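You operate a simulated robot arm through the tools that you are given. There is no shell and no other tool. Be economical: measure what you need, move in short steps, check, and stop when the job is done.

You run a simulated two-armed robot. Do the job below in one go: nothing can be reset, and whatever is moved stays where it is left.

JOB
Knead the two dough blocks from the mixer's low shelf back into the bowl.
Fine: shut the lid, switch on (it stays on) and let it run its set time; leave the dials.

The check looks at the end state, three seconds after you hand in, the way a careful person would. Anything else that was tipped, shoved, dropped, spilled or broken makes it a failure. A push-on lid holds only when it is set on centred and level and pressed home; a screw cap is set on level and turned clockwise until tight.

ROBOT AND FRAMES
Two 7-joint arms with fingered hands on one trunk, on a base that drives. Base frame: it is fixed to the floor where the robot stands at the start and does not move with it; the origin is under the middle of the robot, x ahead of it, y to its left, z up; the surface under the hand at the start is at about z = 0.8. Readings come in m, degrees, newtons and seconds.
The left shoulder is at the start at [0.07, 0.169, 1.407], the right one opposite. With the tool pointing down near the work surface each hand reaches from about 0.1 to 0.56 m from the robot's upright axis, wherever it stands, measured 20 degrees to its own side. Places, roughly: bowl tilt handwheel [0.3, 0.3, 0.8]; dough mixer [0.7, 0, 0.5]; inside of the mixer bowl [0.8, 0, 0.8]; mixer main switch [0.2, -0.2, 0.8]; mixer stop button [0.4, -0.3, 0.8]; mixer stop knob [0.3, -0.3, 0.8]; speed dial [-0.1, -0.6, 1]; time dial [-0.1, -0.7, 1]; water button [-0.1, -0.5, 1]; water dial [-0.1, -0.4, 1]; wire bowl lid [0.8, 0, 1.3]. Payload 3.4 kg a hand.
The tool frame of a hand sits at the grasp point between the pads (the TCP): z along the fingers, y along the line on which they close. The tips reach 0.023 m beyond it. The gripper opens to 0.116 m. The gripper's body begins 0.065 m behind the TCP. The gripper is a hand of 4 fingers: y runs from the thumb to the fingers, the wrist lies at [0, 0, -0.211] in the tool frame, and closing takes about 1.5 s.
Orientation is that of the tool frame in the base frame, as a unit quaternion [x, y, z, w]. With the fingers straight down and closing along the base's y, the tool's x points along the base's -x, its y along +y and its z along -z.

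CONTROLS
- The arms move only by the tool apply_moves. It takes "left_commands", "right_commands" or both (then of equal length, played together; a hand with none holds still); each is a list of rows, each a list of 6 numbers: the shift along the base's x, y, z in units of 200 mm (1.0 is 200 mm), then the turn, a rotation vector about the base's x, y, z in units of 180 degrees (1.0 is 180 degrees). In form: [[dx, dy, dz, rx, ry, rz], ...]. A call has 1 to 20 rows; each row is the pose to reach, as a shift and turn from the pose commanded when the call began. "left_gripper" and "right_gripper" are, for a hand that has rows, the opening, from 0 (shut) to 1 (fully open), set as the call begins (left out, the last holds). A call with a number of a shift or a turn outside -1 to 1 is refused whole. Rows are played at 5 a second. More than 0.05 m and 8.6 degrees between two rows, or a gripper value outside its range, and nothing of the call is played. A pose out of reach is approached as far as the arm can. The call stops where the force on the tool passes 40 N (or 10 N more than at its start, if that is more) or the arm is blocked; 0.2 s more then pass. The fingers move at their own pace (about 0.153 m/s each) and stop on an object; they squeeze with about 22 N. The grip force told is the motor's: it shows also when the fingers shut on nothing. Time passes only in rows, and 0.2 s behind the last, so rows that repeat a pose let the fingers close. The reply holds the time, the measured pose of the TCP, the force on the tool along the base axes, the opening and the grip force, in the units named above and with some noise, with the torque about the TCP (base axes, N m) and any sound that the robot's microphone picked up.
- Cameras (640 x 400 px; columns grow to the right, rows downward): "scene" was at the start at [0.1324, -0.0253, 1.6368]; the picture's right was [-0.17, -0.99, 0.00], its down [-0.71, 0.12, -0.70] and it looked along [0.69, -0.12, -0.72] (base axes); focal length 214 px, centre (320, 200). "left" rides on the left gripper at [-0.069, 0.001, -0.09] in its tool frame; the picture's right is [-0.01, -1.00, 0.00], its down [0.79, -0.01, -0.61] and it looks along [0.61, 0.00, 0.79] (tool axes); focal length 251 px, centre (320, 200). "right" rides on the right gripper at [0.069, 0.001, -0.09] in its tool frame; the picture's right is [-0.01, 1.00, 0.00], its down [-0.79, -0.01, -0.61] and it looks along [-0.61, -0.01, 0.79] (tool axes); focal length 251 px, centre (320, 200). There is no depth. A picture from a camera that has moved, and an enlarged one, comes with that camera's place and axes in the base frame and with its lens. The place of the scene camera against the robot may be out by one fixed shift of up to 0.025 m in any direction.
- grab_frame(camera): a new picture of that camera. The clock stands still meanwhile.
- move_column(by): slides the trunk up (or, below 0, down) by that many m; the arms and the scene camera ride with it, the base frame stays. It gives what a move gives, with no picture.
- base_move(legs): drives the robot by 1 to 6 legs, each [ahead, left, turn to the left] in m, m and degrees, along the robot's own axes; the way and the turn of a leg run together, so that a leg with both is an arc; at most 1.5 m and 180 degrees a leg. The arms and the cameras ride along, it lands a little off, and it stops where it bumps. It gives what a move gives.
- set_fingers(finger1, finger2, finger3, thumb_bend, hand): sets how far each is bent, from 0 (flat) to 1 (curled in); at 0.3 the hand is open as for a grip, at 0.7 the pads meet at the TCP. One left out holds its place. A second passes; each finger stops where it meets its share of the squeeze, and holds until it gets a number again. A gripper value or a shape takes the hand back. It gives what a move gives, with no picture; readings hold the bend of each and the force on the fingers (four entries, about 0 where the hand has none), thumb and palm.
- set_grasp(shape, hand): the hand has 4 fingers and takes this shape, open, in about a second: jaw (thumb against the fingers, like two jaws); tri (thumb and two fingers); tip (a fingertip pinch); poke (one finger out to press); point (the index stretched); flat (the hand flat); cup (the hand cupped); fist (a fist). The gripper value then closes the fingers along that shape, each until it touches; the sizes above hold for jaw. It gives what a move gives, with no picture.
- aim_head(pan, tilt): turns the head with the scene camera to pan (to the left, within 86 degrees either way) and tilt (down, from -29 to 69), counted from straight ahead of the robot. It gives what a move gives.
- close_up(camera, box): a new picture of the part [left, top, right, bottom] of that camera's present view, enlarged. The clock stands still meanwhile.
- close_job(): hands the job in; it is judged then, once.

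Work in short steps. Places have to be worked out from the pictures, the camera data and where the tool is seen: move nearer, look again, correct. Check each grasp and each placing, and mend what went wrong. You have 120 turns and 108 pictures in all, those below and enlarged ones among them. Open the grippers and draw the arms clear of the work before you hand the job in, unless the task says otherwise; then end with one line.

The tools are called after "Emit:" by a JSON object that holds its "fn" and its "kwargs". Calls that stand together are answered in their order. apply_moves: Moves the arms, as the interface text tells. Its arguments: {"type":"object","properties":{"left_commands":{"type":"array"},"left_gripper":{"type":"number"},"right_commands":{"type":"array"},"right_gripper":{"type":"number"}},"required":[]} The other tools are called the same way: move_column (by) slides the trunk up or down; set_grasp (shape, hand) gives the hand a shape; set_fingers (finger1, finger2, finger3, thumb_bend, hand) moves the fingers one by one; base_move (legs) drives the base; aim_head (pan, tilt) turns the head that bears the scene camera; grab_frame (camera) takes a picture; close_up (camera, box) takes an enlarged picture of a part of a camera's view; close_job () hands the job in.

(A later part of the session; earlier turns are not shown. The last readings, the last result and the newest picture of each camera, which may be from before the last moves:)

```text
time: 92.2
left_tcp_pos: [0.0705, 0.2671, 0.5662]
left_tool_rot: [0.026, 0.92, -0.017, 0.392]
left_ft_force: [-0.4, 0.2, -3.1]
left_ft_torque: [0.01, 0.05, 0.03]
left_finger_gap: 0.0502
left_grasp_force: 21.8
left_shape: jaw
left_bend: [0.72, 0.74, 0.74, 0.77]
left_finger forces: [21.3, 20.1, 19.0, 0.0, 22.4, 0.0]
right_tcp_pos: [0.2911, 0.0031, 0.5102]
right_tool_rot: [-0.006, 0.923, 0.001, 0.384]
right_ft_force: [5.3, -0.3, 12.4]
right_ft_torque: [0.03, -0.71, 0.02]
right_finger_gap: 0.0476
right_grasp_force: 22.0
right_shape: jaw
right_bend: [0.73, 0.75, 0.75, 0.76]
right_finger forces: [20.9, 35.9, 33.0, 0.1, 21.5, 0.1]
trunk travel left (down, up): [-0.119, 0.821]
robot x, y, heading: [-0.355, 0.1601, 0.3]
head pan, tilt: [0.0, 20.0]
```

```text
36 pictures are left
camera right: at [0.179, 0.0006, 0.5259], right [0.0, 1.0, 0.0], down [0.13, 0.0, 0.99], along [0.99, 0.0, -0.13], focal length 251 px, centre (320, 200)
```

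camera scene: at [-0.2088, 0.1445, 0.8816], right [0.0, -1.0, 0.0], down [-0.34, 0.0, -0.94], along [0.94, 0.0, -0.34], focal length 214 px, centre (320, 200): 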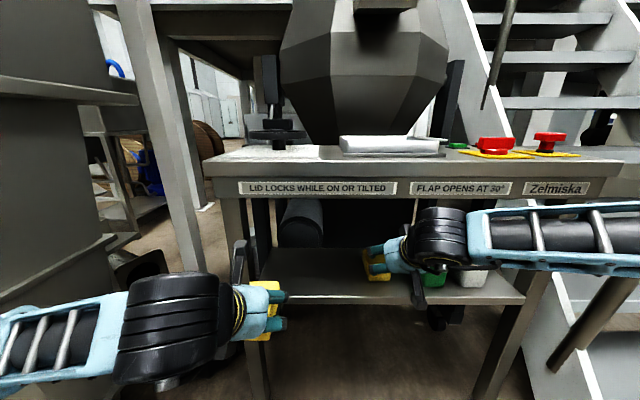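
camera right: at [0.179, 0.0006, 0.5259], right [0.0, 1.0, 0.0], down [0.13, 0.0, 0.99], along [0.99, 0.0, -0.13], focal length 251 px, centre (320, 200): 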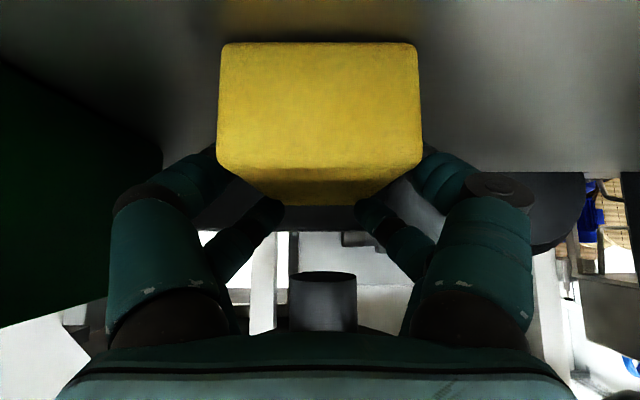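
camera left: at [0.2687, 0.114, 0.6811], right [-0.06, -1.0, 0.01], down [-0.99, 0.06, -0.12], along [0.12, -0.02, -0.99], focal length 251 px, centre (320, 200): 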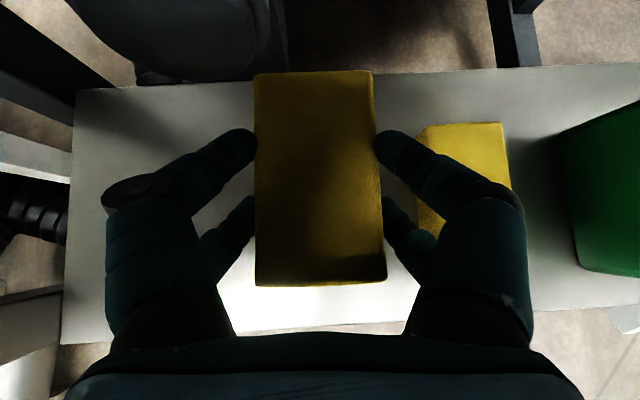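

Block 2 is gripped. I lift it 0.055 m, retract level to x ≈ 0.10, and check.

Emit:
{"fn": "apply_moves", "kwargs": {"right_commands": [[0, 0, 0.12, 0, 0, 0], [0, 0, 0.27, 0, 0, 0], [-0.15, 0, 0.27, 0, 0, 0], [-0.35, 0, 0.27, 0, 0, 0], [-0.55, 0, 0.27, 0, 0, 0], [-0.75, 0, 0.27, 0, 0, 0], [-0.95, 0, 0.27, 0, 0, 0]]}}

Emit:
{"fn": "grab_frame", "kwargs": {"camera": "scene"}}

```text
time: 93.8
left_tcp_pos: [0.0706, 0.2662, 0.5657]
left_tool_rot: [0.026, 0.921, -0.016, 0.389]
left_ft_force: [0.5, -0.3, -2.2]
left_ft_torque: [0.04, 0.04, 0.0]
left_finger_gap: 0.0501
left_grasp_force: 22.0
left_shape: jaw
left_bend: [0.72, 0.74, 0.74, 0.77]
left_finger forces: [21.2, 20.2, 19.0, 0.0, 22.4, 0.0]
right_tcp_pos: [0.0993, 0.0028, 0.5608]
right_tool_rot: [-0.005, 0.924, 0.001, 0.382]
right_ft_force: [-0.8, -0.1, -2.6]
right_ft_torque: [0.01, 0.02, 0.01]
right_finger_gap: 0.0473
right_grasp_force: 22.3
right_shape: jaw
right_bend: [0.73, 0.75, 0.75, 0.76]
right_finger forces: [21.0, 20.5, 19.7, 0.1, 21.1, 0.0]
trunk travel left (down, up): [-0.119, 0.821]
robot x, y, heading: [-0.356, 0.1544, -0.1]
head pan, tilt: [0.0, 20.0]
```

```text
35 pictures are left
camera scene: at [-0.2086, 0.1443, 0.8816], right [0.0, -1.0, 0.0], down [-0.34, 0.0, -0.94], along [0.94, 0.0, -0.34], focal length 214 px, centre (320, 200)
```

scene: 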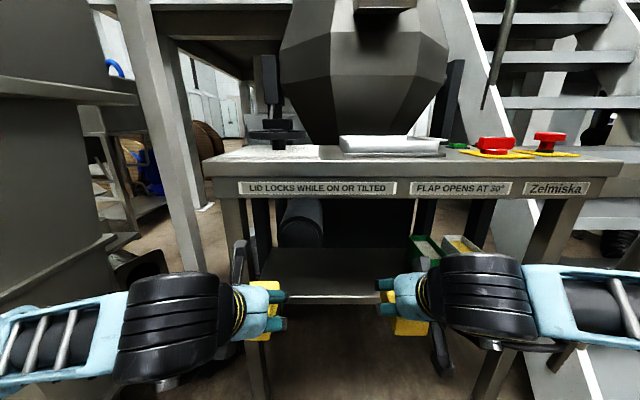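

Both blocks are held, tins untouched. I back out 0.5 m, strafe back to the middle line, and raise the trunk.

Emit:
{"fn": "base_move", "kwargs": {"legs": [[-0.5, 0, 0], [0, -0.155, 0]]}}

Emit:
{"fn": "move_column", "kwargs": {"by": 0.4}}

Emit:
{"fn": "move_column", "kwargs": {"by": 0.4}}

Emit:
{"fn": "apply_moves", "kwargs": {"left_commands": [[0, 0, 0.15, 0, 0.03, 0], [0, 0, 0.3, 0, 0.06, 0], [0, 0, 0.45, 0, 0.09, 0], [0, 0, 0.6, 0, 0.12, 0], [0, 0, 0.75, 0, 0.15, 0], [0, 0, 0.85, 0, 0.19, 0], [0, 0, 0.9, 0, 0.23, 0]], "right_commands": [[0, -0.1, 0.15, 0, 0.03, 0], [0, -0.2, 0.3, 0, 0.06, 0], [0, -0.3, 0.45, 0, 0.09, 0], [0, -0.4, 0.6, 0, 0.12, 0], [0, -0.5, 0.75, 0, 0.15, 0], [0, -0.5, 0.85, 0, 0.19, 0], [0, -0.5, 0.9, 0, 0.23, 0]]}}

Emit:
{"fn": "aim_head", "kwargs": {"pan": 0, "tilt": 20}}

Emit:
{"fn": "grab_frame", "kwargs": {"camera": "scene"}}

```text
time: 97.8
left_tcp_pos: [-0.4383, 0.1016, 0.5644]
left_tool_rot: [0.029, 0.92, -0.018, 0.391]
left_ft_force: [-0.2, 0.3, -2.9]
left_ft_torque: [-0.02, 0.02, 0.01]
left_finger_gap: 0.0502
left_grasp_force: 21.9
left_shape: jaw
left_bend: [0.72, 0.74, 0.74, 0.77]
left_finger forces: [21.2, 20.2, 19.0, 0.0, 22.4, 0.0]
right_tcp_pos: [-0.4117, -0.1617, 0.5617]
right_tool_rot: [-0.002, 0.924, -0.001, 0.382]
right_ft_force: [0.9, -0.4, -2.0]
right_ft_torque: [-0.01, -0.02, -0.01]
right_finger_gap: 0.0471
right_grasp_force: 21.8
right_shape: jaw
right_bend: [0.73, 0.75, 0.75, 0.76]
right_finger forces: [21.0, 20.5, 19.7, 0.0, 21.0, 0.0]
trunk travel left (down, up): [-0.119, 0.821]
robot x, y, heading: [-0.864, -0.0065, -0.2]
head pan, tilt: [0.0, 20.0]
```

```text
time: 101.7
left_tcp_pos: [-0.4389, 0.1014, 0.966]
left_tool_rot: [0.029, 0.92, -0.017, 0.389]
left_ft_force: [1.6, 0.2, -2.0]
left_ft_torque: [0.01, 0.03, 0.0]
left_finger_gap: 0.0504
left_grasp_force: 22.0
left_shape: jaw
left_bend: [0.72, 0.74, 0.74, 0.77]
left_finger forces: [21.2, 20.3, 19.1, 0.0, 22.4, 0.1]
right_tcp_pos: [-0.4114, -0.1614, 0.9611]
right_tool_rot: [-0.002, 0.924, 0.0, 0.382]
right_ft_force: [0.2, 0.8, -3.0]
right_ft_torque: [0.01, -0.02, -0.02]
right_finger_gap: 0.0472
right_grasp_force: 22.1
right_shape: jaw
right_bend: [0.73, 0.75, 0.75, 0.76]
right_finger forces: [21.0, 20.5, 19.6, 0.1, 21.0, 0.1]
trunk travel left (down, up): [-0.519, 0.421]
robot x, y, heading: [-0.8716, -0.0069, -0.4]
head pan, tilt: [0.0, 20.0]
```

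```text
time: 105.5
left_tcp_pos: [-0.4383, 0.1005, 1.3656]
left_tool_rot: [0.03, 0.92, -0.018, 0.389]
left_ft_force: [0.5, -0.1, -2.9]
left_ft_torque: [0.01, -0.01, 0.01]
left_finger_gap: 0.0505
left_grasp_force: 21.9
left_shape: jaw
left_bend: [0.72, 0.74, 0.74, 0.77]
left_finger forces: [21.2, 20.3, 19.0, 0.0, 22.4, 0.1]
right_tcp_pos: [-0.4109, -0.1618, 1.3619]
right_tool_rot: [-0.002, 0.924, 0.0, 0.382]
right_ft_force: [-0.9, -0.6, -3.1]
right_ft_torque: [0.04, -0.03, -0.05]
right_finger_gap: 0.0473
right_grasp_force: 21.9
right_shape: jaw
right_bend: [0.73, 0.75, 0.75, 0.76]
right_finger forces: [21.0, 20.5, 19.6, 0.1, 21.0, 0.0]
trunk travel left (down, up): [-0.919, 0.021]
robot x, y, heading: [-0.8654, -0.0079, -0.0]
head pan, tilt: [0.0, 20.0]
```

```text
time: 107.1
left_tcp_pos: [-0.4345, 0.1, 1.5423]
left_tool_rot: [0.021, 0.999, -0.027, 0.038]
left_ft_force: [0.7, -0.2, -2.3]
left_ft_torque: [0.01, 0.02, -0.02]
left_finger_gap: 0.0501
left_grasp_force: 22.0
left_shape: jaw
left_bend: [0.72, 0.74, 0.74, 0.77]
left_finger forces: [21.1, 20.1, 19.0, 0.1, 22.1, 0.0]
right_tcp_pos: [-0.4115, -0.2623, 1.5421]
right_tool_rot: [-0.002, 1.0, 0.0, 0.028]
right_ft_force: [0.3, -0.7, -3.1]
right_ft_torque: [0.0, -0.07, 0.0]
right_finger_gap: 0.0467
right_grasp_force: 22.2
right_shape: jaw
right_bend: [0.73, 0.75, 0.75, 0.76]
right_finger forces: [21.1, 17.3, 17.6, 0.1, 21.1, 0.0]
trunk travel left (down, up): [-0.919, 0.021]
robot x, y, heading: [-0.8666, -0.0093, -0.1]
head pan, tilt: [0.0, 20.0]
```

```text
time: 107.7
left_tcp_pos: [-0.4365, 0.0999, 1.5443]
left_tool_rot: [0.021, 0.999, -0.027, 0.04]
left_ft_force: [0.6, -0.3, -1.9]
left_ft_torque: [0.01, 0.01, 0.0]
left_finger_gap: 0.0502
left_grasp_force: 22.0
left_shape: jaw
left_bend: [0.72, 0.74, 0.74, 0.77]
left_finger forces: [21.2, 20.2, 19.0, 0.1, 22.1, 0.1]
right_tcp_pos: [-0.4121, -0.262, 1.5426]
right_tool_rot: [-0.002, 1.0, 0.0, 0.031]
right_ft_force: [0.0, 0.6, -3.2]
right_ft_torque: [0.0, -0.02, 0.0]
right_finger_gap: 0.0468
right_grasp_force: 21.8
right_shape: jaw
right_bend: [0.73, 0.75, 0.75, 0.76]
right_finger forces: [21.1, 17.3, 17.7, 0.1, 21.1, 0.0]
trunk travel left (down, up): [-0.919, 0.021]
robot x, y, heading: [-0.864, -0.0086, -0.3]
head pan, tilt: [0.0, 20.0]
```

```text
34 pictures are left
camera scene: at [-0.7187, -0.0177, 1.6815], right [-0.01, -1.0, 0.0], down [-0.34, 0.0, -0.94], along [0.94, -0.01, -0.34], focal length 214 px, centre (320, 200)
```

scene: 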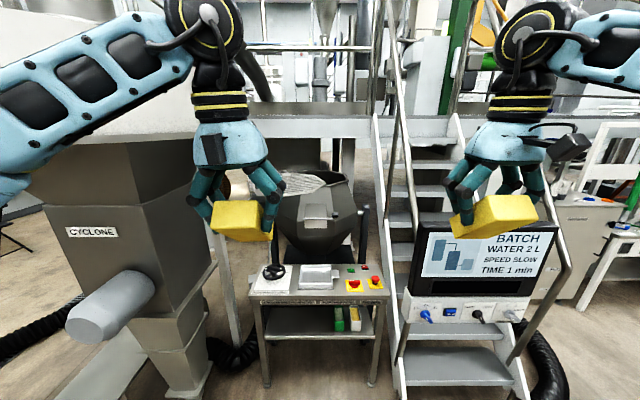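

Both blocks are held, arms in the raised posture as before. I drive ahead 0.97 m to the mixer.

Emit:
{"fn": "base_move", "kwargs": {"legs": [[0.5, 0.005, 0.2], [0.47, 0.005, 0]]}}

Emit:
{"fn": "aim_head", "kwargs": {"pan": 0, "tilt": 45}}

Emit:
{"fn": "grab_frame", "kwargs": {"camera": "scene"}}

```text
time: 113.1
left_tcp_pos: [0.5384, 0.1235, 1.5455]
left_tool_rot: [0.011, 0.999, -0.027, 0.041]
left_ft_force: [0.0, 1.3, -2.8]
left_ft_torque: [-0.01, -0.02, -0.03]
left_finger_gap: 0.0504
left_grasp_force: 22.6
left_shape: jaw
left_bend: [0.72, 0.74, 0.74, 0.77]
left_finger forces: [21.3, 20.1, 19.3, 0.1, 21.8, 0.0]
right_tcp_pos: [0.5688, -0.2375, 1.5438]
right_tool_rot: [-0.011, 0.999, 0.0, 0.031]
right_ft_force: [-0.3, 0.2, -2.5]
right_ft_torque: [0.04, -0.02, 0.03]
right_finger_gap: 0.0468
right_grasp_force: 22.1
right_shape: jaw
right_bend: [0.73, 0.75, 0.75, 0.76]
right_finger forces: [21.2, 17.4, 17.7, 0.1, 21.2, 0.0]
trunk travel left (down, up): [-0.919, 0.021]
robot x, y, heading: [0.1153, 0.0127, 0.9]
head pan, tilt: [0.0, 20.0]
```

```text
time: 114.0
left_tcp_pos: [0.5423, 0.1254, 1.5445]
left_tool_rot: [0.011, 0.999, -0.027, 0.04]
left_ft_force: [0.3, 0.1, -2.7]
left_ft_torque: [0.0, 0.0, 0.0]
left_finger_gap: 0.0501
left_grasp_force: 21.8
left_shape: jaw
left_bend: [0.72, 0.74, 0.74, 0.77]
left_finger forces: [21.2, 20.1, 19.4, 0.0, 21.8, 0.0]
right_tcp_pos: [0.5735, -0.2371, 1.5431]
right_tool_rot: [-0.012, 0.999, 0.0, 0.031]
right_ft_force: [0.4, 0.3, -2.4]
right_ft_torque: [-0.03, -0.06, 0.02]
right_finger_gap: 0.0469
right_grasp_force: 21.9
right_shape: jaw
right_bend: [0.73, 0.75, 0.75, 0.76]
right_finger forces: [21.4, 17.4, 17.8, 0.0, 21.3, 0.0]
trunk travel left (down, up): [-0.919, 0.021]
robot x, y, heading: [0.1115, 0.0144, 0.9]
head pan, tilt: [0.0, 45.0]
```

```text
33 pictures are left
camera scene: at [0.2518, 0.0027, 1.6429], right [0.01, -1.0, 0.0], down [-0.71, -0.01, -0.71], along [0.71, 0.01, -0.71], focal length 214 px, centre (320, 200)
```

scene: 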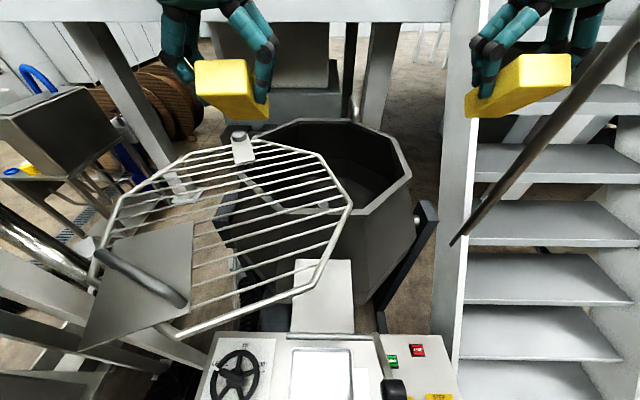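

The opening on the right is free, centred near (0.73, −0.11). I move the right hand with block 2 there, leaning it forward 25°.

Emit:
{"fn": "apply_moves", "kwargs": {"right_commands": [[0.14, 0.12, -0.08, 0, -0.03, 0], [0.28, 0.24, -0.16, 0, -0.06, 0], [0.43, 0.36, -0.25, 0, -0.09, 0], [0.58, 0.48, -0.35, 0, -0.12, 0], [0.73, 0.58, -0.45, 0, -0.14, 0]]}}

Emit:
{"fn": "grab_frame", "kwargs": {"camera": "scene"}}

```text
time: 115.2
left_tcp_pos: [0.5434, 0.1252, 1.544]
left_tool_rot: [0.012, 0.999, -0.026, 0.039]
left_ft_force: [0.3, -0.6, -2.5]
left_ft_torque: [0.01, 0.05, 0.04]
left_finger_gap: 0.0502
left_grasp_force: 22.2
left_shape: jaw
left_bend: [0.72, 0.74, 0.74, 0.77]
left_finger forces: [21.3, 20.2, 19.2, 0.0, 21.9, 0.0]
right_tcp_pos: [0.7168, -0.1624, 1.4636]
right_tool_rot: [-0.011, 0.97, -0.001, 0.243]
right_ft_force: [0.2, -0.1, -2.5]
right_ft_torque: [0.01, -0.02, 0.0]
right_finger_gap: 0.0384
right_grasp_force: 22.2
right_shape: jaw
right_bend: [0.71, 0.8, 0.76, 0.79]
right_finger forces: [28.1, 0.0, 14.9, 0.0, 15.9, 0.1]
right hand out of reach, approached as far as the arm can: row 4, 5
trunk travel left (down, up): [-0.919, 0.021]
robot x, y, heading: [0.1151, 0.0153, 0.4]
head pan, tilt: [0.0, 45.0]
```

```text
32 pictures are left
camera scene: at [0.2519, 0.0013, 1.6428], right [0.01, -1.0, 0.0], down [-0.71, -0.01, -0.71], along [0.71, 0.01, -0.71], focal length 214 px, centre (320, 200)
```

scene: 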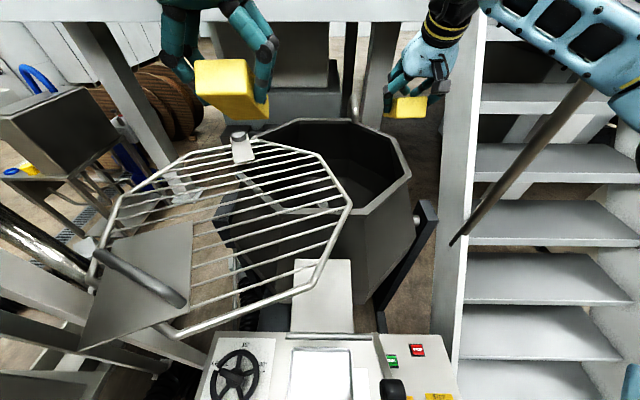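

The right grip gap shrank to 0.038 m, so the block has shifted in the fingers. I look closely before moving.

Emit:
{"fn": "close_up", "kwargs": {"camera": "scene", "box": [350, 20, 470, 140]}}

Emit:
{"fn": "grab_frame", "kwargs": {"camera": "right"}}

```text
3.33 times, centred on (410, 80) of scene
camera zoom: at [0.2519, 0.0013, 1.6428], right [0.01, -1.0, 0.0], down [-0.71, -0.01, -0.71], along [0.71, 0.01, -0.71], focal length 715 px, centre (20, 600)
```

zoom: 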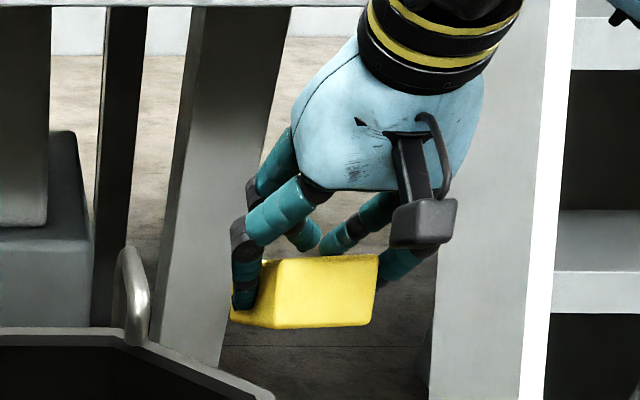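

```text
30 pictures are left
camera right: at [0.6135, -0.1648, 1.5115], right [-0.01, 1.0, 0.0], down [0.42, 0.01, 0.91], along [0.91, 0.01, -0.42], focal length 251 px, centre (320, 200)
```

right: 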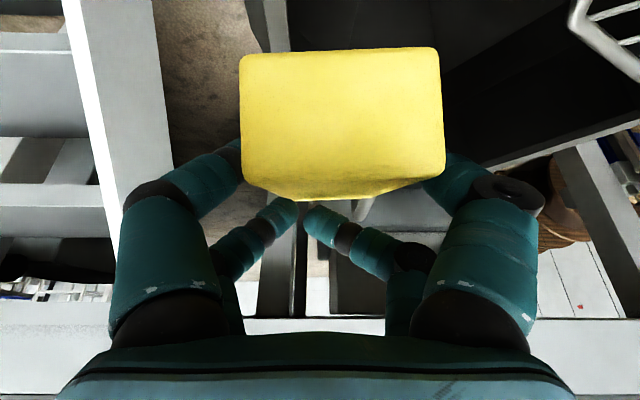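

The block is still held but sits partly outside the rim's line. I move gently inward (+y) and lower.

Emit:
{"fn": "apply_moves", "kwargs": {"right_commands": [[0, 0.04, -0.1, 0, 0, 0], [0, 0.09, -0.18, 0, 0, 0], [0, 0.14, -0.26, 0, 0, 0], [0, 0.2, -0.32, 0, 0, 0], [0, 0.26, -0.36, 0, 0, 0], [0, 0.32, -0.4, 0, 0, 0]]}}

Emit:
{"fn": "grab_frame", "kwargs": {"camera": "scene"}}

```text
time: 116.6
left_tcp_pos: [0.5421, 0.1247, 1.5443]
left_tool_rot: [0.012, 0.999, -0.026, 0.04]
left_ft_force: [0.1, -0.1, -2.9]
left_ft_torque: [-0.01, 0.0, -0.01]
left_finger_gap: 0.0499
left_grasp_force: 21.9
left_shape: jaw
left_bend: [0.72, 0.74, 0.74, 0.77]
left_finger forces: [21.2, 20.0, 19.4, 0.1, 21.9, 0.0]
right_tcp_pos: [0.7077, -0.1164, 1.3909]
right_tool_rot: [-0.012, 0.969, -0.002, 0.249]
right_ft_force: [-0.4, -0.2, -2.6]
right_ft_torque: [0.03, -0.01, -0.02]
right_finger_gap: 0.0387
right_grasp_force: 21.9
right_shape: jaw
right_bend: [0.71, 0.8, 0.76, 0.79]
right_finger forces: [28.1, 0.0, 14.7, 0.1, 16.0, 0.0]
right hand out of reach, approached as far as the arm can: row 4, 5, 6
trunk travel left (down, up): [-0.919, 0.021]
robot x, y, heading: [0.1173, 0.0129, 0.9]
head pan, tilt: [0.0, 45.0]
```

```text
29 pictures are left
camera scene: at [0.2507, 0.0026, 1.6429], right [0.01, -1.0, 0.0], down [-0.71, -0.01, -0.71], along [0.71, 0.01, -0.71], focal length 214 px, centre (320, 200)
```

scene: 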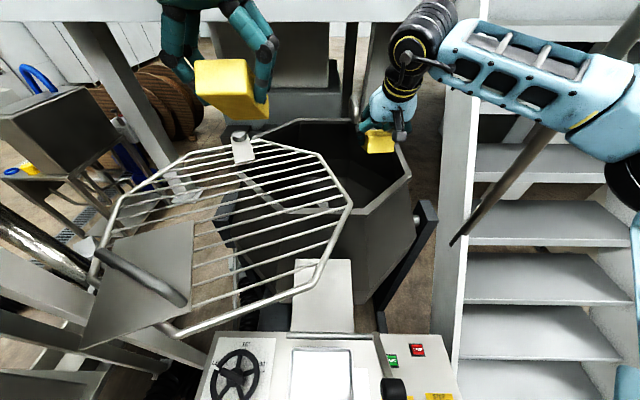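

The block is over the opening now. I lower it 0.13 m into the bowl.

Emit:
{"fn": "apply_moves", "kwargs": {"right_commands": [[0.05, 0.02, -0.1, 0, 0, 0], [0.1, 0.04, -0.22, 0, 0, 0], [0.1, 0.05, -0.34, 0, 0, 0], [0.1, 0.05, -0.46, 0, 0, 0], [0.1, 0.05, -0.58, 0, 0, 0], [0.1, 0.05, -0.7, 0, 0, 0]]}}

Emit:
{"fn": "grab_frame", "kwargs": {"camera": "scene"}}

```text
time: 118.0
left_tcp_pos: [0.5419, 0.126, 1.5449]
left_tool_rot: [0.011, 0.999, -0.027, 0.039]
left_ft_force: [-0.7, -0.6, -2.6]
left_ft_torque: [-0.01, 0.03, 0.01]
left_finger_gap: 0.0502
left_grasp_force: 22.6
left_shape: jaw
left_bend: [0.72, 0.74, 0.74, 0.77]
left_finger forces: [21.3, 20.1, 19.3, 0.1, 21.9, 0.1]
right_tcp_pos: [0.7177, -0.1201, 1.2586]
right_tool_rot: [-0.011, 0.968, -0.001, 0.252]
right_ft_force: [12.6, -1.6, 29.1]
right_ft_torque: [-0.11, 4.4, 0.23]
right_finger_gap: 0.0385
right_grasp_force: 22.4
right_shape: jaw
right_bend: [0.71, 0.8, 0.76, 0.79]
right_finger forces: [28.1, 0.0, 14.0, 0.0, 16.0, 0.0]
right hand out of reach, approached as far as the arm can: row 1, 2, 3, 4, 5, 6
trunk travel left (down, up): [-0.919, 0.021]
robot x, y, heading: [0.1154, 0.0142, 0.7]
head pan, tilt: [0.0, 45.0]
```

```text
28 pictures are left
camera scene: at [0.2502, 0.0039, 1.6437], right [0.01, -1.0, 0.0], down [-0.71, -0.01, -0.71], along [0.71, 0.01, -0.71], focal length 214 px, centre (320, 200)
```

scene: 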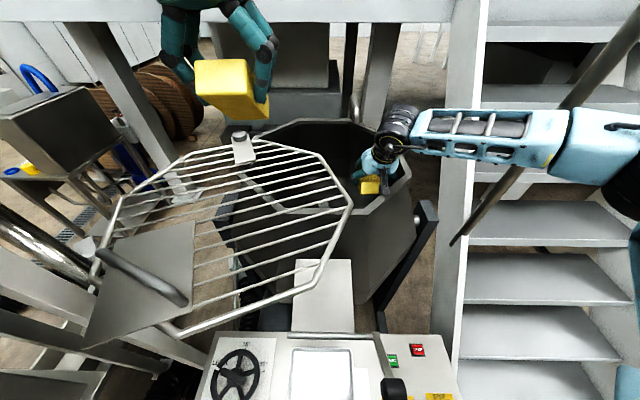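

The block is inside the rim; the camera bracket just touches the front-right rim. I rise 0.01 m and release.

Emit:
{"fn": "apply_moves", "kwargs": {"right_commands": [[0.03, 0, 0.06, 0, 0, 0], [0.03, 0, 0.06, 0, 0, 0]]}}

Emit:
{"fn": "apply_moves", "kwargs": {"right_commands": [[0, 0, 0, 0, 0, 0], [0, 0, 0, 0, 0, 0], [0, 0, 0, 0, 0, 0], [0, 0, 0, 0, 0, 0], [0, 0, 0.1, 0, 0, 0], [0, 0, 0.3, 0, 0, 0], [0, 0, 0.5, 0, 0, 0], [0, 0, 0.7, 0, 0, 0], [-0.05, -0.05, 0.9, 0, 0, 0]], "right_gripper": 0.8}}

Emit:
{"fn": "grab_frame", "kwargs": {"camera": "scene"}}

```text
time: 118.6
left_tcp_pos: [0.5425, 0.1243, 1.5447]
left_tool_rot: [0.012, 0.999, -0.027, 0.041]
left_ft_force: [-0.4, 0.5, -2.8]
left_ft_torque: [0.01, -0.02, 0.02]
left_finger_gap: 0.0502
left_grasp_force: 22.8
left_shape: jaw
left_bend: [0.72, 0.74, 0.74, 0.77]
left_finger forces: [21.2, 20.1, 19.2, 0.1, 21.9, 0.0]
right_tcp_pos: [0.7203, -0.1228, 1.2668]
right_tool_rot: [-0.012, 0.968, 0.0, 0.249]
right_ft_force: [0.5, 0.5, -3.3]
right_ft_torque: [-0.02, 0.0, 0.01]
right_finger_gap: 0.0387
right_grasp_force: 22.0
right_shape: jaw
right_bend: [0.71, 0.8, 0.76, 0.79]
right_finger forces: [28.0, 0.0, 13.9, 0.0, 16.0, 0.0]
trunk travel left (down, up): [-0.919, 0.021]
robot x, y, heading: [0.1157, 0.0104, 0.8]
head pan, tilt: [0.0, 45.0]
```

```text
time: 120.6
left_tcp_pos: [0.5403, 0.1255, 1.5457]
left_tool_rot: [0.012, 0.999, -0.027, 0.041]
left_ft_force: [-0.3, 0.3, -2.4]
left_ft_torque: [0.01, -0.02, -0.01]
left_finger_gap: 0.0501
left_grasp_force: 21.7
left_shape: jaw
left_bend: [0.72, 0.74, 0.74, 0.77]
left_finger forces: [21.1, 20.1, 19.3, 0.0, 21.9, 0.0]
right_tcp_pos: [0.7058, -0.1376, 1.4372]
right_tool_rot: [-0.011, 0.968, -0.003, 0.249]
right_ft_force: [0.1, 0.0, -0.4]
right_ft_torque: [0.01, -0.01, 0.03]
right_finger_gap: 0.0925
right_grasp_force: 0.1
right_shape: jaw
right_bend: [0.59, 0.59, 0.59, 0.59]
right_finger forces: [0.1, 0.1, 0.0, 0.0, 0.0, 0.0]
right hand out of reach, approached as far as the arm can: row 8, 9
trunk travel left (down, up): [-0.919, 0.021]
robot x, y, heading: [0.1161, 0.0106, 0.8]
head pan, tilt: [0.0, 45.0]
```

```text
27 pictures are left
camera scene: at [0.2488, 0.0024, 1.643], right [0.01, -1.0, 0.0], down [-0.71, -0.01, -0.71], along [0.71, 0.01, -0.71], focal length 214 px, centre (320, 200)
```

scene: 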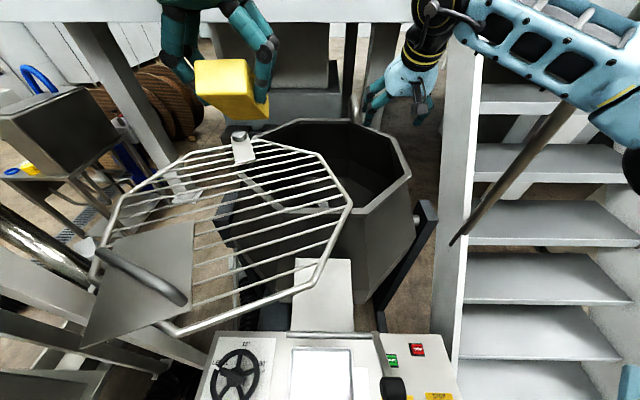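

Block 2 dropped into the bowl. I withdraw the right hand and start bringing the left hand with block 1 inward.

Emit:
{"fn": "apply_moves", "kwargs": {"right_commands": [[-0.15, -0.15, 0.1, 0, 0.03, 0], [-0.3, -0.3, 0.2, 0, 0.06, 0], [-0.45, -0.45, 0.3, 0, 0.09, 0], [-0.6, -0.6, 0.4, 0, 0.12, 0], [-0.75, -0.7, 0.45, 0, 0.15, 0]]}}

Emit:
{"fn": "apply_moves", "kwargs": {"left_commands": [[0.06, -0.12, -0.04, 0, 0, -0.028], [0.12, -0.25, -0.08, 0, 0, -0.056], [0.18, -0.37, -0.12, 0, 0, -0.084], [0.24, -0.5, -0.17, 0, 0, -0.112], [0.3, -0.62, -0.22, 0, 0, -0.14]]}}

Emit:
{"fn": "apply_moves", "kwargs": {"left_commands": [[0.1, -0.09, -0.05, -0.014, -0.03, 0], [0.2, -0.18, -0.1, -0.028, -0.06, 0], [0.3, -0.27, -0.16, -0.042, -0.09, 0], [0.4, -0.36, -0.22, -0.056, -0.12, 0], [0.5, -0.45, -0.28, -0.07, -0.15, 0]]}}

Emit:
{"fn": "grab_frame", "kwargs": {"camera": "scene"}}

```text
time: 121.8
left_tcp_pos: [0.5399, 0.1239, 1.5441]
left_tool_rot: [0.011, 0.999, -0.026, 0.041]
left_ft_force: [-0.6, 0.5, -2.4]
left_ft_torque: [0.0, 0.01, 0.01]
left_finger_gap: 0.0502
left_grasp_force: 21.5
left_shape: jaw
left_bend: [0.72, 0.74, 0.74, 0.77]
left_finger forces: [21.3, 20.0, 19.3, 0.0, 21.9, 0.1]
right_tcp_pos: [0.5534, -0.2789, 1.5249]
right_tool_rot: [-0.011, 1.0, 0.001, 0.016]
right_ft_force: [0.4, -1.1, 0.6]
right_ft_torque: [0.02, 0.01, -0.02]
right_finger_gap: 0.0927
right_grasp_force: 0.0
right_shape: jaw
right_bend: [0.59, 0.59, 0.59, 0.59]
right_finger forces: [0.0, 0.0, 0.0, 0.0, 0.1, 0.0]
trunk travel left (down, up): [-0.919, 0.021]
robot x, y, heading: [0.1153, 0.0135, 0.5]
head pan, tilt: [0.0, 45.0]
```

```text
time: 123.0
left_tcp_pos: [0.603, 0.0029, 1.4991]
left_tool_rot: [0.23, 0.972, -0.034, 0.032]
left_ft_force: [0.2, 0.5, -2.6]
left_ft_torque: [0.03, 0.03, 0.0]
left_finger_gap: 0.0503
left_grasp_force: 22.0
left_shape: jaw
left_bend: [0.72, 0.74, 0.74, 0.77]
left_finger forces: [21.3, 20.2, 19.3, 0.1, 21.9, 0.0]
right_tcp_pos: [0.5562, -0.2796, 1.5232]
right_tool_rot: [-0.012, 1.0, 0.0, 0.014]
right_ft_force: [0.1, -0.8, -0.3]
right_ft_torque: [0.01, 0.0, 0.02]
right_finger_gap: 0.0926
right_grasp_force: 0.2
right_shape: jaw
right_bend: [0.59, 0.59, 0.59, 0.59]
right_finger forces: [0.0, 0.1, 0.0, 0.0, 0.0, 0.1]
trunk travel left (down, up): [-0.919, 0.021]
robot x, y, heading: [0.1161, 0.016, 0.6]
head pan, tilt: [0.0, 45.0]
```

```text
time: 124.2
left_tcp_pos: [0.703, -0.0905, 1.4411]
left_tool_rot: [0.225, 0.928, -0.086, 0.284]
left_ft_force: [0.0, 0.0, -2.5]
left_ft_torque: [0.0, 0.02, 0.02]
left_finger_gap: 0.0505
left_grasp_force: 22.7
left_shape: jaw
left_bend: [0.72, 0.74, 0.74, 0.77]
left_finger forces: [21.0, 20.2, 19.3, 0.1, 22.0, 0.0]
right_tcp_pos: [0.5558, -0.2793, 1.5237]
right_tool_rot: [-0.011, 1.0, 0.001, 0.015]
right_ft_force: [0.3, -1.0, 0.0]
right_ft_torque: [0.03, 0.01, 0.01]
right_finger_gap: 0.0925
right_grasp_force: 0.0
right_shape: jaw
right_bend: [0.59, 0.59, 0.59, 0.59]
right_finger forces: [0.1, 0.0, 0.1, 0.1, 0.0, 0.1]
trunk travel left (down, up): [-0.919, 0.021]
robot x, y, heading: [0.1187, 0.0151, 0.7]
head pan, tilt: [0.0, 45.0]
```

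```text
26 pictures are left
camera scene: at [0.2515, 0.0014, 1.6429], right [0.01, -1.0, 0.0], down [-0.71, -0.01, -0.71], along [0.71, 0.01, -0.71], focal length 214 px, centre (320, 200)
```

scene: 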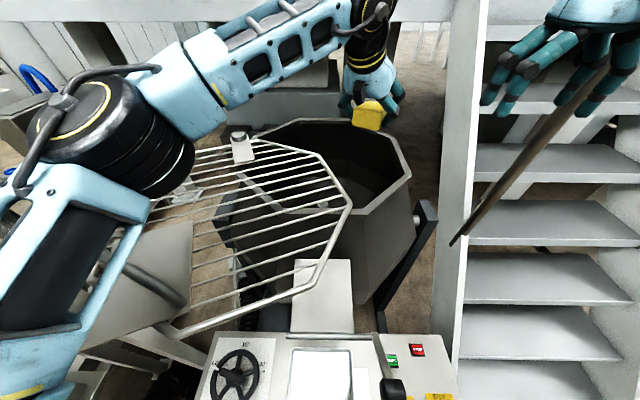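

Block 1 is above the opening at (0.70, −0.09). I lower 0.16 m.

Emit:
{"fn": "apply_moves", "kwargs": {"left_commands": [[0, 0, -0.15, 0, 0, 0], [0, 0, -0.3, 0, 0, 0], [0, 0, -0.45, 0, 0, 0], [0, 0, -0.6, 0, 0, 0], [0, 0, -0.75, 0, 0, 0]]}}

Emit:
{"fn": "grab_frame", "kwargs": {"camera": "scene"}}

```text
time: 125.4
left_tcp_pos: [0.7016, -0.0893, 1.2928]
left_tool_rot: [0.226, 0.928, -0.086, 0.283]
left_ft_force: [-0.4, 0.1, -2.2]
left_ft_torque: [-0.01, -0.01, 0.0]
left_finger_gap: 0.0499
left_grasp_force: 22.2
left_shape: jaw
left_bend: [0.72, 0.74, 0.74, 0.77]
left_finger forces: [21.0, 20.0, 19.2, 0.0, 21.8, 0.1]
right_tcp_pos: [0.5551, -0.2776, 1.5254]
right_tool_rot: [-0.012, 1.0, 0.0, 0.015]
right_ft_force: [-0.1, 0.4, -0.6]
right_ft_torque: [0.0, 0.03, -0.05]
right_finger_gap: 0.0926
right_grasp_force: 0.1
right_shape: jaw
right_bend: [0.59, 0.59, 0.59, 0.59]
right_finger forces: [0.0, 0.1, 0.0, 0.1, 0.0, 0.0]
trunk travel left (down, up): [-0.919, 0.021]
robot x, y, heading: [0.1149, 0.0124, 0.7]
head pan, tilt: [0.0, 45.0]
```

```text
25 pictures are left
camera scene: at [0.2514, 0.0027, 1.6429], right [0.01, -1.0, 0.0], down [-0.71, -0.01, -0.71], along [0.71, 0.01, -0.71], focal length 214 px, centre (320, 200)
```

scene: 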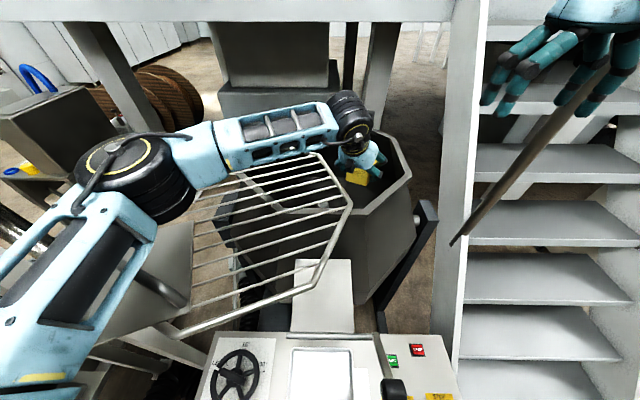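

It is inside the bowl without contact. I release and rise straight back up.

Emit:
{"fn": "apply_moves", "kwargs": {"left_commands": [[0, 0, 0, 0, 0, 0], [0, 0, 0, 0, 0, 0], [0, 0, 0, 0, 0, 0], [0, 0, 0, 0, 0, 0], [0, 0, 0.1, 0, 0, 0], [0, 0, 0.3, 0, 0, 0], [0, 0, 0.5, 0, 0, 0], [0, 0, 0.75, 0, 0, 0]], "left_gripper": 0.8}}

Emit:
{"fn": "grab_frame", "kwargs": {"camera": "left"}}

```text
time: 127.2
left_tcp_pos: [0.6964, -0.0875, 1.4449]
left_tool_rot: [0.227, 0.928, -0.085, 0.284]
left_ft_force: [-0.3, -0.4, -0.9]
left_ft_torque: [-0.03, -0.01, -0.01]
left_finger_gap: 0.0927
left_grasp_force: 0.1
left_shape: jaw
left_bend: [0.59, 0.59, 0.59, 0.59]
left_finger forces: [0.0, 0.0, 0.0, 0.0, 0.0, 0.0]
right_tcp_pos: [0.5533, -0.2794, 1.5253]
right_tool_rot: [-0.012, 1.0, 0.001, 0.015]
right_ft_force: [0.5, 0.9, 0.5]
right_ft_torque: [0.0, 0.0, -0.03]
right_finger_gap: 0.0925
right_grasp_force: 0.1
right_shape: jaw
right_bend: [0.59, 0.59, 0.59, 0.59]
right_finger forces: [0.0, 0.0, 0.0, 0.0, 0.1, 0.0]
trunk travel left (down, up): [-0.919, 0.021]
robot x, y, heading: [0.1208, 0.0131, 0.7]
head pan, tilt: [0.0, 45.0]
```

```text
24 pictures are left
camera left: at [0.703, -0.088, 1.5582], right [-0.46, -0.89, 0.04], down [-0.88, 0.46, 0.05], along [-0.06, -0.01, -1.0], focal length 251 px, centre (320, 200)
```

left: 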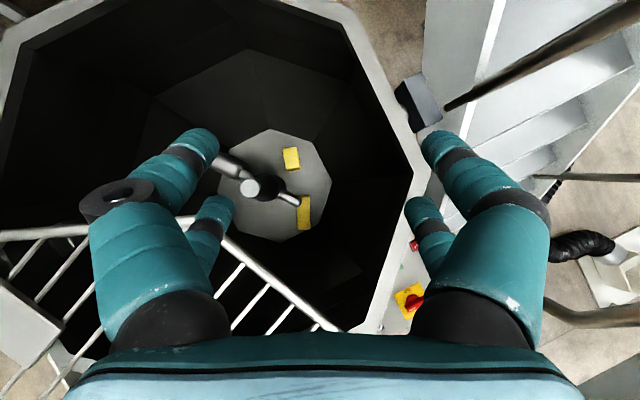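

Both blocks lie on the bowl's floor. Now the lid: I take a close look at its leading (right) rim, planning to hook one finger between the bars to start pulling it back.

Emit:
{"fn": "apply_moves", "kwargs": {"left_commands": [[-0.15, 0.15, 0.12, 0.014, 0.03, 0], [-0.3, 0.25, 0.2, 0.028, 0.06, 0], [-0.4, 0.35, 0.3, 0.042, 0.09, 0], [-0.5, 0.4, 0.4, 0.056, 0.12, 0], [-0.6, 0.45, 0.4, 0.07, 0.15, 0]]}}

Emit:
{"fn": "set_grasp", "kwargs": {"shape": "poke", "hand": "left"}}

Emit:
{"fn": "grab_frame", "kwargs": {"camera": "left"}}

Emit:
{"fn": "close_up", "kwargs": {"camera": "scene", "box": [190, 40, 390, 240]}}

```text
time: 128.4
left_tcp_pos: [0.5795, 0.0, 1.5233]
left_tool_rot: [0.228, 0.972, -0.036, 0.034]
left_ft_force: [0.1, 0.5, -0.2]
left_ft_torque: [-0.02, 0.01, 0.04]
left_finger_gap: 0.0926
left_grasp_force: 0.1
left_shape: jaw
left_bend: [0.59, 0.59, 0.59, 0.59]
left_finger forces: [0.0, 0.0, 0.0, 0.1, 0.0, 0.0]
right_tcp_pos: [0.5533, -0.278, 1.5242]
right_tool_rot: [-0.011, 1.0, -0.001, 0.016]
right_ft_force: [-0.5, -0.1, -0.2]
right_ft_torque: [0.0, 0.0, -0.04]
right_finger_gap: 0.0924
right_grasp_force: 0.0
right_shape: jaw
right_bend: [0.59, 0.59, 0.59, 0.59]
right_finger forces: [0.0, 0.0, 0.0, 0.0, 0.2, 0.1]
trunk travel left (down, up): [-0.919, 0.021]
robot x, y, heading: [0.1179, 0.0141, 0.5]
head pan, tilt: [0.0, 45.0]
```

```text
time: 129.3
left_tcp_pos: [0.5806, -0.0009, 1.522]
left_tool_rot: [0.229, 0.972, -0.035, 0.033]
left_ft_force: [-0.9, 0.7, 0.3]
left_ft_torque: [-0.01, 0.04, -0.01]
left_finger_gap: 0.0
left_grasp_force: 0.0
left_shape: poke
left_bend: [1.0, 1.0, 1.0, 0.28]
left_finger forces: [0.1, 0.1, 0.1, 0.0, 0.1, 0.1]
right_tcp_pos: [0.5548, -0.2777, 1.5234]
right_tool_rot: [-0.011, 1.0, 0.0, 0.015]
right_ft_force: [-0.5, -0.3, -0.1]
right_ft_torque: [0.01, -0.01, -0.01]
right_finger_gap: 0.0925
right_grasp_force: 0.2
right_shape: jaw
right_bend: [0.59, 0.59, 0.59, 0.59]
right_finger forces: [0.0, 0.0, 0.0, 0.1, 0.0, 0.0]
trunk travel left (down, up): [-0.919, 0.021]
robot x, y, heading: [0.1168, 0.0102, 0.7]
head pan, tilt: [0.0, 45.0]
```

```text
23 pictures are left
camera left: at [0.6371, -0.0234, 1.6177], right [-0.44, -0.9, 0.05], down [-0.74, 0.4, 0.54], along [-0.5, 0.2, -0.84], focal length 251 px, centre (320, 200)
```

left: 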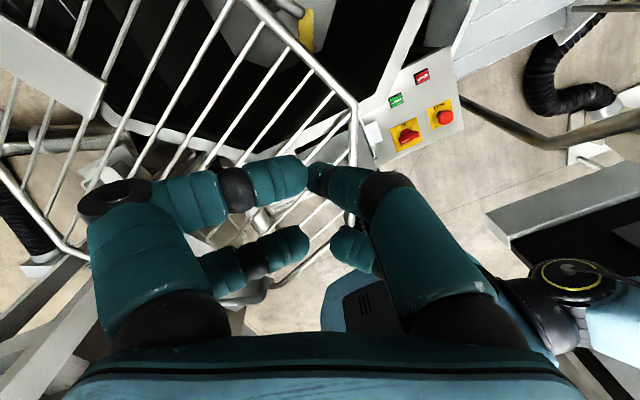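

```text
2.00 times, centred on (290, 140) of scene
camera zoom: at [0.25, 0.0026, 1.643], right [0.01, -1.0, 0.0], down [-0.71, -0.01, -0.71], along [0.71, 0.01, -0.71], focal length 429 px, centre (380, 320)
```

zoom: 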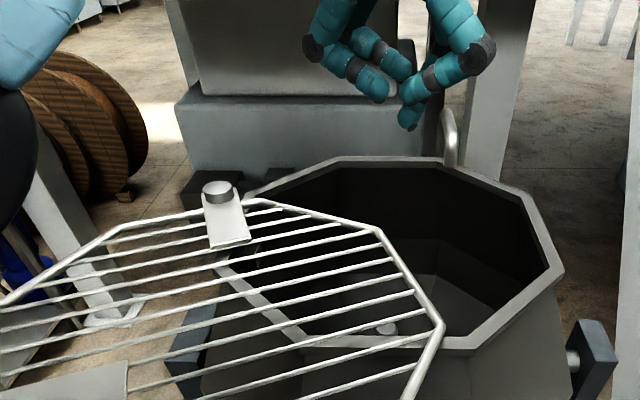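

The poke finger only protrudes ~2 cm. I try the "point" shape to see if the index reaches further.

Emit:
{"fn": "set_grasp", "kwargs": {"shape": "point", "hand": "left"}}

Emit:
{"fn": "grab_frame", "kwargs": {"camera": "left"}}

Emit:
{"fn": "close_up", "kwargs": {"camera": "scene", "box": [290, 20, 390, 120]}}

```text
time: 130.2
left_tcp_pos: [0.5802, -0.0017, 1.5219]
left_tool_rot: [0.229, 0.972, -0.035, 0.033]
left_ft_force: [0.5, -0.1, -0.9]
left_ft_torque: [0.02, -0.01, 0.0]
left_finger_gap: 0.0001
left_grasp_force: 0.0
left_shape: point
left_bend: [0.05, 0.82, 0.82, 0.31]
left_finger forces: [0.0, 0.0, 0.0, 0.0, 0.1, 0.0]
right_tcp_pos: [0.5539, -0.2801, 1.524]
right_tool_rot: [-0.011, 1.0, -0.001, 0.016]
right_ft_force: [0.2, -0.3, 0.1]
right_ft_torque: [-0.01, 0.01, -0.02]
right_finger_gap: 0.0928
right_grasp_force: 0.2
right_shape: jaw
right_bend: [0.59, 0.59, 0.59, 0.59]
right_finger forces: [0.0, 0.0, 0.0, 0.1, 0.1, 0.1]
trunk travel left (down, up): [-0.919, 0.021]
robot x, y, heading: [0.1163, 0.0139, 0.7]
head pan, tilt: [0.0, 45.0]
```

```text
21 pictures are left
camera left: at [0.6371, -0.0237, 1.6177], right [-0.44, -0.9, 0.05], down [-0.74, 0.4, 0.54], along [-0.5, 0.2, -0.84], focal length 251 px, centre (320, 200)
```

left: 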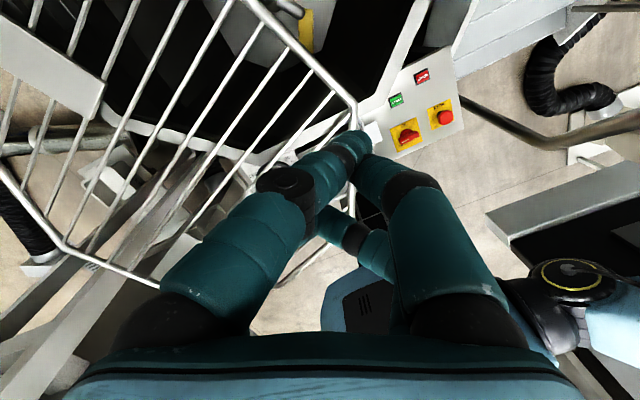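

```text
4.00 times, centred on (340, 70) of scene
camera zoom: at [0.25, 0.0023, 1.643], right [0.01, -1.0, 0.0], down [-0.71, -0.01, -0.71], along [0.71, 0.01, -0.71], focal length 858 px, centre (240, 720)
```

zoom: 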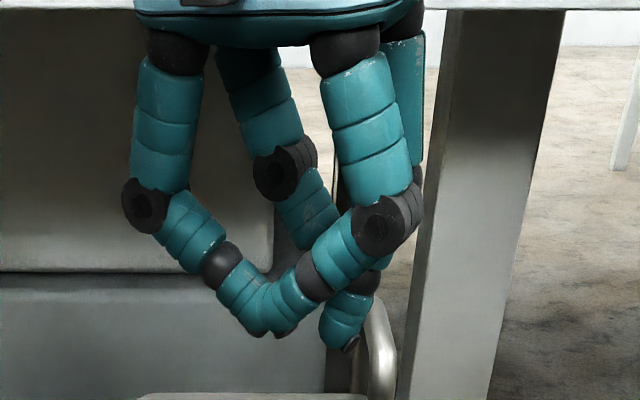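

The index doesn't help enough. Instead I will push the handle bar sideways with closed fingers from the robot's side, starting the lid's return swing, then grip it as before. I close the left hand and back up 0.22 m for arm room.

Emit:
{"fn": "set_grasp", "kwargs": {"shape": "jaw", "hand": "left"}}

Emit:
{"fn": "base_move", "kwargs": {"legs": [[-0.22, 0, -0.6]]}}

Emit:
{"fn": "apply_moves", "kwargs": {"left_commands": [[-0.05, 0.2, -0.02, 0, 0, 0.04], [-0.1, 0.4, -0.05, 0, 0, 0.08], [-0.15, 0.6, -0.1, 0, 0, 0.12], [-0.2, 0.8, -0.15, 0, 0, 0.14], [-0.25, 1.0, -0.2, 0, 0, 0.14], [-0.3, 1.0, -0.25, 0, 0, 0.14], [-0.3, 1.0, -0.3, 0, 0, 0.14]], "left_gripper": 0}}

Emit:
{"fn": "grab_frame", "kwargs": {"camera": "left"}}

```text
time: 131.1
left_tcp_pos: [0.5806, -0.0011, 1.5229]
left_tool_rot: [0.229, 0.972, -0.035, 0.034]
left_ft_force: [0.4, 0.3, -0.2]
left_ft_torque: [0.01, 0.0, -0.02]
left_finger_gap: 0.1161
left_grasp_force: 0.1
left_shape: jaw
left_bend: [0.3, 0.3, 0.3, 0.3]
left_finger forces: [0.0, 0.1, 0.0, 0.1, 0.0, 0.1]
right_tcp_pos: [0.5549, -0.2798, 1.5234]
right_tool_rot: [-0.012, 1.0, 0.0, 0.016]
right_ft_force: [-0.4, 0.5, 0.8]
right_ft_torque: [-0.02, 0.01, 0.03]
right_finger_gap: 0.0926
right_grasp_force: 0.0
right_shape: jaw
right_bend: [0.59, 0.59, 0.59, 0.59]
right_finger forces: [0.0, 0.1, 0.0, 0.1, 0.1, 0.0]
trunk travel left (down, up): [-0.919, 0.021]
robot x, y, heading: [0.1154, 0.0135, 0.7]
head pan, tilt: [0.0, 45.0]
```

```text
time: 132.8
left_tcp_pos: [0.3652, -0.0076, 1.5206]
left_tool_rot: [0.233, 0.971, -0.035, 0.031]
left_ft_force: [0.3, 0.0, 0.0]
left_ft_torque: [0.0, 0.02, -0.01]
left_finger_gap: 0.1159
left_grasp_force: 0.1
left_shape: jaw
left_bend: [0.3, 0.3, 0.3, 0.3]
left_finger forces: [0.0, 0.0, 0.1, 0.1, 0.0, 0.0]
right_tcp_pos: [0.3356, -0.2836, 1.5219]
right_tool_rot: [-0.008, 1.0, 0.0, 0.013]
right_ft_force: [-0.4, 0.0, -0.5]
right_ft_torque: [0.01, 0.01, 0.01]
right_finger_gap: 0.0927
right_grasp_force: 0.1
right_shape: jaw
right_bend: [0.59, 0.59, 0.59, 0.59]
right_finger forces: [0.1, 0.0, 0.0, 0.0, 0.0, 0.0]
trunk travel left (down, up): [-0.919, 0.021]
robot x, y, heading: [-0.1089, 0.011, 0.3]
head pan, tilt: [0.0, 45.0]
```

```text
time: 134.4
left_tcp_pos: [0.3004, 0.1903, 1.4648]
left_tool_rot: [0.017, 0.999, -0.028, 0.04]
left_ft_force: [0.9, 0.2, 0.0]
left_ft_torque: [0.03, 0.02, 0.0]
left_finger_gap: 0.0
left_grasp_force: 21.8
left_shape: jaw
left_bend: [0.61, 0.62, 0.62, 0.62]
left_finger forces: [0.1, 0.0, 0.0, 0.0, 0.1, 0.1]
right_tcp_pos: [0.3287, -0.2859, 1.5232]
right_tool_rot: [-0.006, 1.0, 0.001, 0.016]
right_ft_force: [0.0, -0.1, 0.0]
right_ft_torque: [0.02, 0.03, 0.03]
right_finger_gap: 0.0926
right_grasp_force: 0.1
right_shape: jaw
right_bend: [0.59, 0.59, 0.59, 0.59]
right_finger forces: [0.0, 0.0, 0.0, 0.0, 0.0, 0.1]
trunk travel left (down, up): [-0.919, 0.021]
robot x, y, heading: [-0.1029, 0.0071, 0.4]
head pan, tilt: [0.0, 45.0]
```

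```text
19 pictures are left
camera left: at [0.3595, 0.1937, 1.5597], right [-0.03, -1.0, 0.05], down [-0.84, 0.05, 0.54], along [-0.54, -0.03, -0.84], focal length 251 px, centre (320, 200)
```

left: 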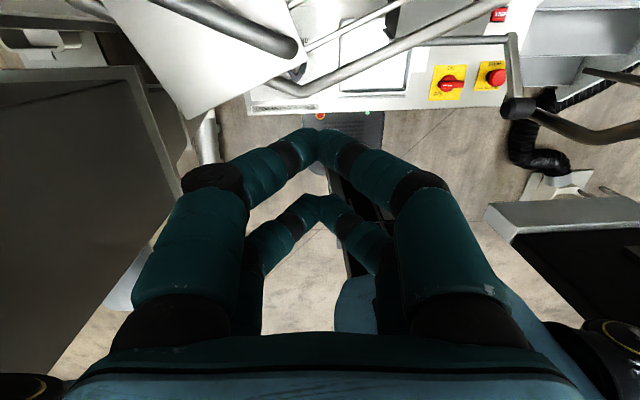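

The bar's near end is at (0.354, 0.20). I move to y ≈ 0.235, descend beside the bar on the robot's side, and push forward.

Emit:
{"fn": "apply_moves", "kwargs": {"left_commands": [[-0.02, 0.12, -0.1, 0, 0, 0], [-0.02, 0.22, -0.25, 0, 0, 0], [-0.02, 0.22, -0.4, 0, 0, 0], [-0.02, 0.22, -0.52, 0, 0, 0]]}}

Emit:
{"fn": "apply_moves", "kwargs": {"left_commands": [[0.12, -0.03, 0, 0, 0, 0], [0.24, -0.07, 0, 0, 0, 0], [0.36, -0.12, 0, 0, 0, 0], [0.48, -0.17, 0, 0, 0, 0], [0.58, -0.22, 0, 0, 0, 0]]}}

Emit:
{"fn": "grab_frame", "kwargs": {"camera": "scene"}}

```text
time: 135.4
left_tcp_pos: [0.2929, 0.2367, 1.359]
left_tool_rot: [0.016, 0.999, -0.027, 0.039]
left_ft_force: [-0.2, 0.8, -0.1]
left_ft_torque: [0.0, 0.04, 0.0]
left_finger_gap: 0.0003
left_grasp_force: 22.2
left_shape: jaw
left_bend: [0.61, 0.62, 0.62, 0.62]
left_finger forces: [0.0, 0.1, 0.1, 0.0, 0.0, 0.0]
right_tcp_pos: [0.3285, -0.2847, 1.5237]
right_tool_rot: [-0.006, 1.0, 0.0, 0.016]
right_ft_force: [0.0, -0.3, 0.2]
right_ft_torque: [-0.05, -0.02, 0.01]
right_finger_gap: 0.0927
right_grasp_force: 0.1
right_shape: jaw
right_bend: [0.59, 0.59, 0.59, 0.59]
right_finger forces: [0.0, 0.1, 0.1, 0.0, 0.0, 0.0]
trunk travel left (down, up): [-0.919, 0.021]
robot x, y, heading: [-0.1021, 0.0147, 0.3]
head pan, tilt: [0.0, 45.0]
```

```text
time: 136.3
left_tcp_pos: [0.3415, 0.207, 1.3682]
left_tool_rot: [0.024, 0.999, -0.025, 0.041]
left_ft_force: [-45.0, -3.9, 11.3]
left_ft_torque: [-0.25, 0.19, -0.29]
left_finger_gap: 0.0
left_grasp_force: 22.1
left_shape: jaw
left_bend: [0.62, 0.62, 0.62, 0.64]
left_finger forces: [0.1, 0.0, 0.0, 0.0, 11.9, 0.0]
right_tcp_pos: [0.3072, -0.2864, 1.529]
right_tool_rot: [-0.008, 1.0, 0.001, 0.022]
right_ft_force: [0.3, -0.3, 0.0]
right_ft_torque: [0.02, 0.01, 0.04]
right_finger_gap: 0.0926
right_grasp_force: 0.1
right_shape: jaw
right_bend: [0.59, 0.59, 0.59, 0.59]
right_finger forces: [0.0, 0.0, 0.0, 0.0, 0.0, 0.1]
trunk travel left (down, up): [-0.919, 0.021]
robot x, y, heading: [-0.1087, 0.0086, 0.5]
head pan, tilt: [0.0, 45.0]
stopped in row 4 (left hand): the force on the tool passed its limit at 78 N (the readings are from after the stop); the commanded pose is now the measured one
```

```text
18 pictures are left
camera scene: at [0.0035, -0.0044, 1.6451], right [0.01, -1.0, 0.0], down [-0.7, 0.0, -0.72], along [0.72, 0.01, -0.7], focal length 214 px, centre (320, 200)
```

scene: 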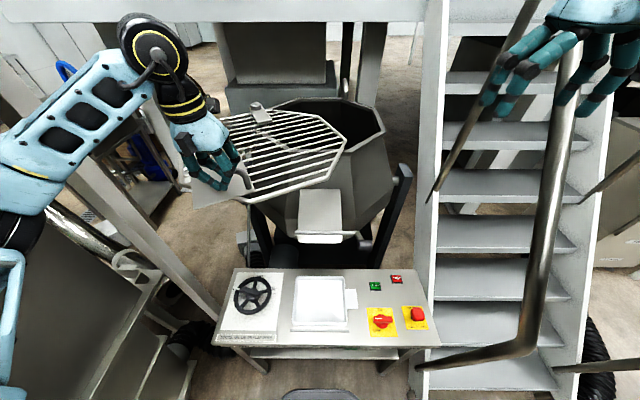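

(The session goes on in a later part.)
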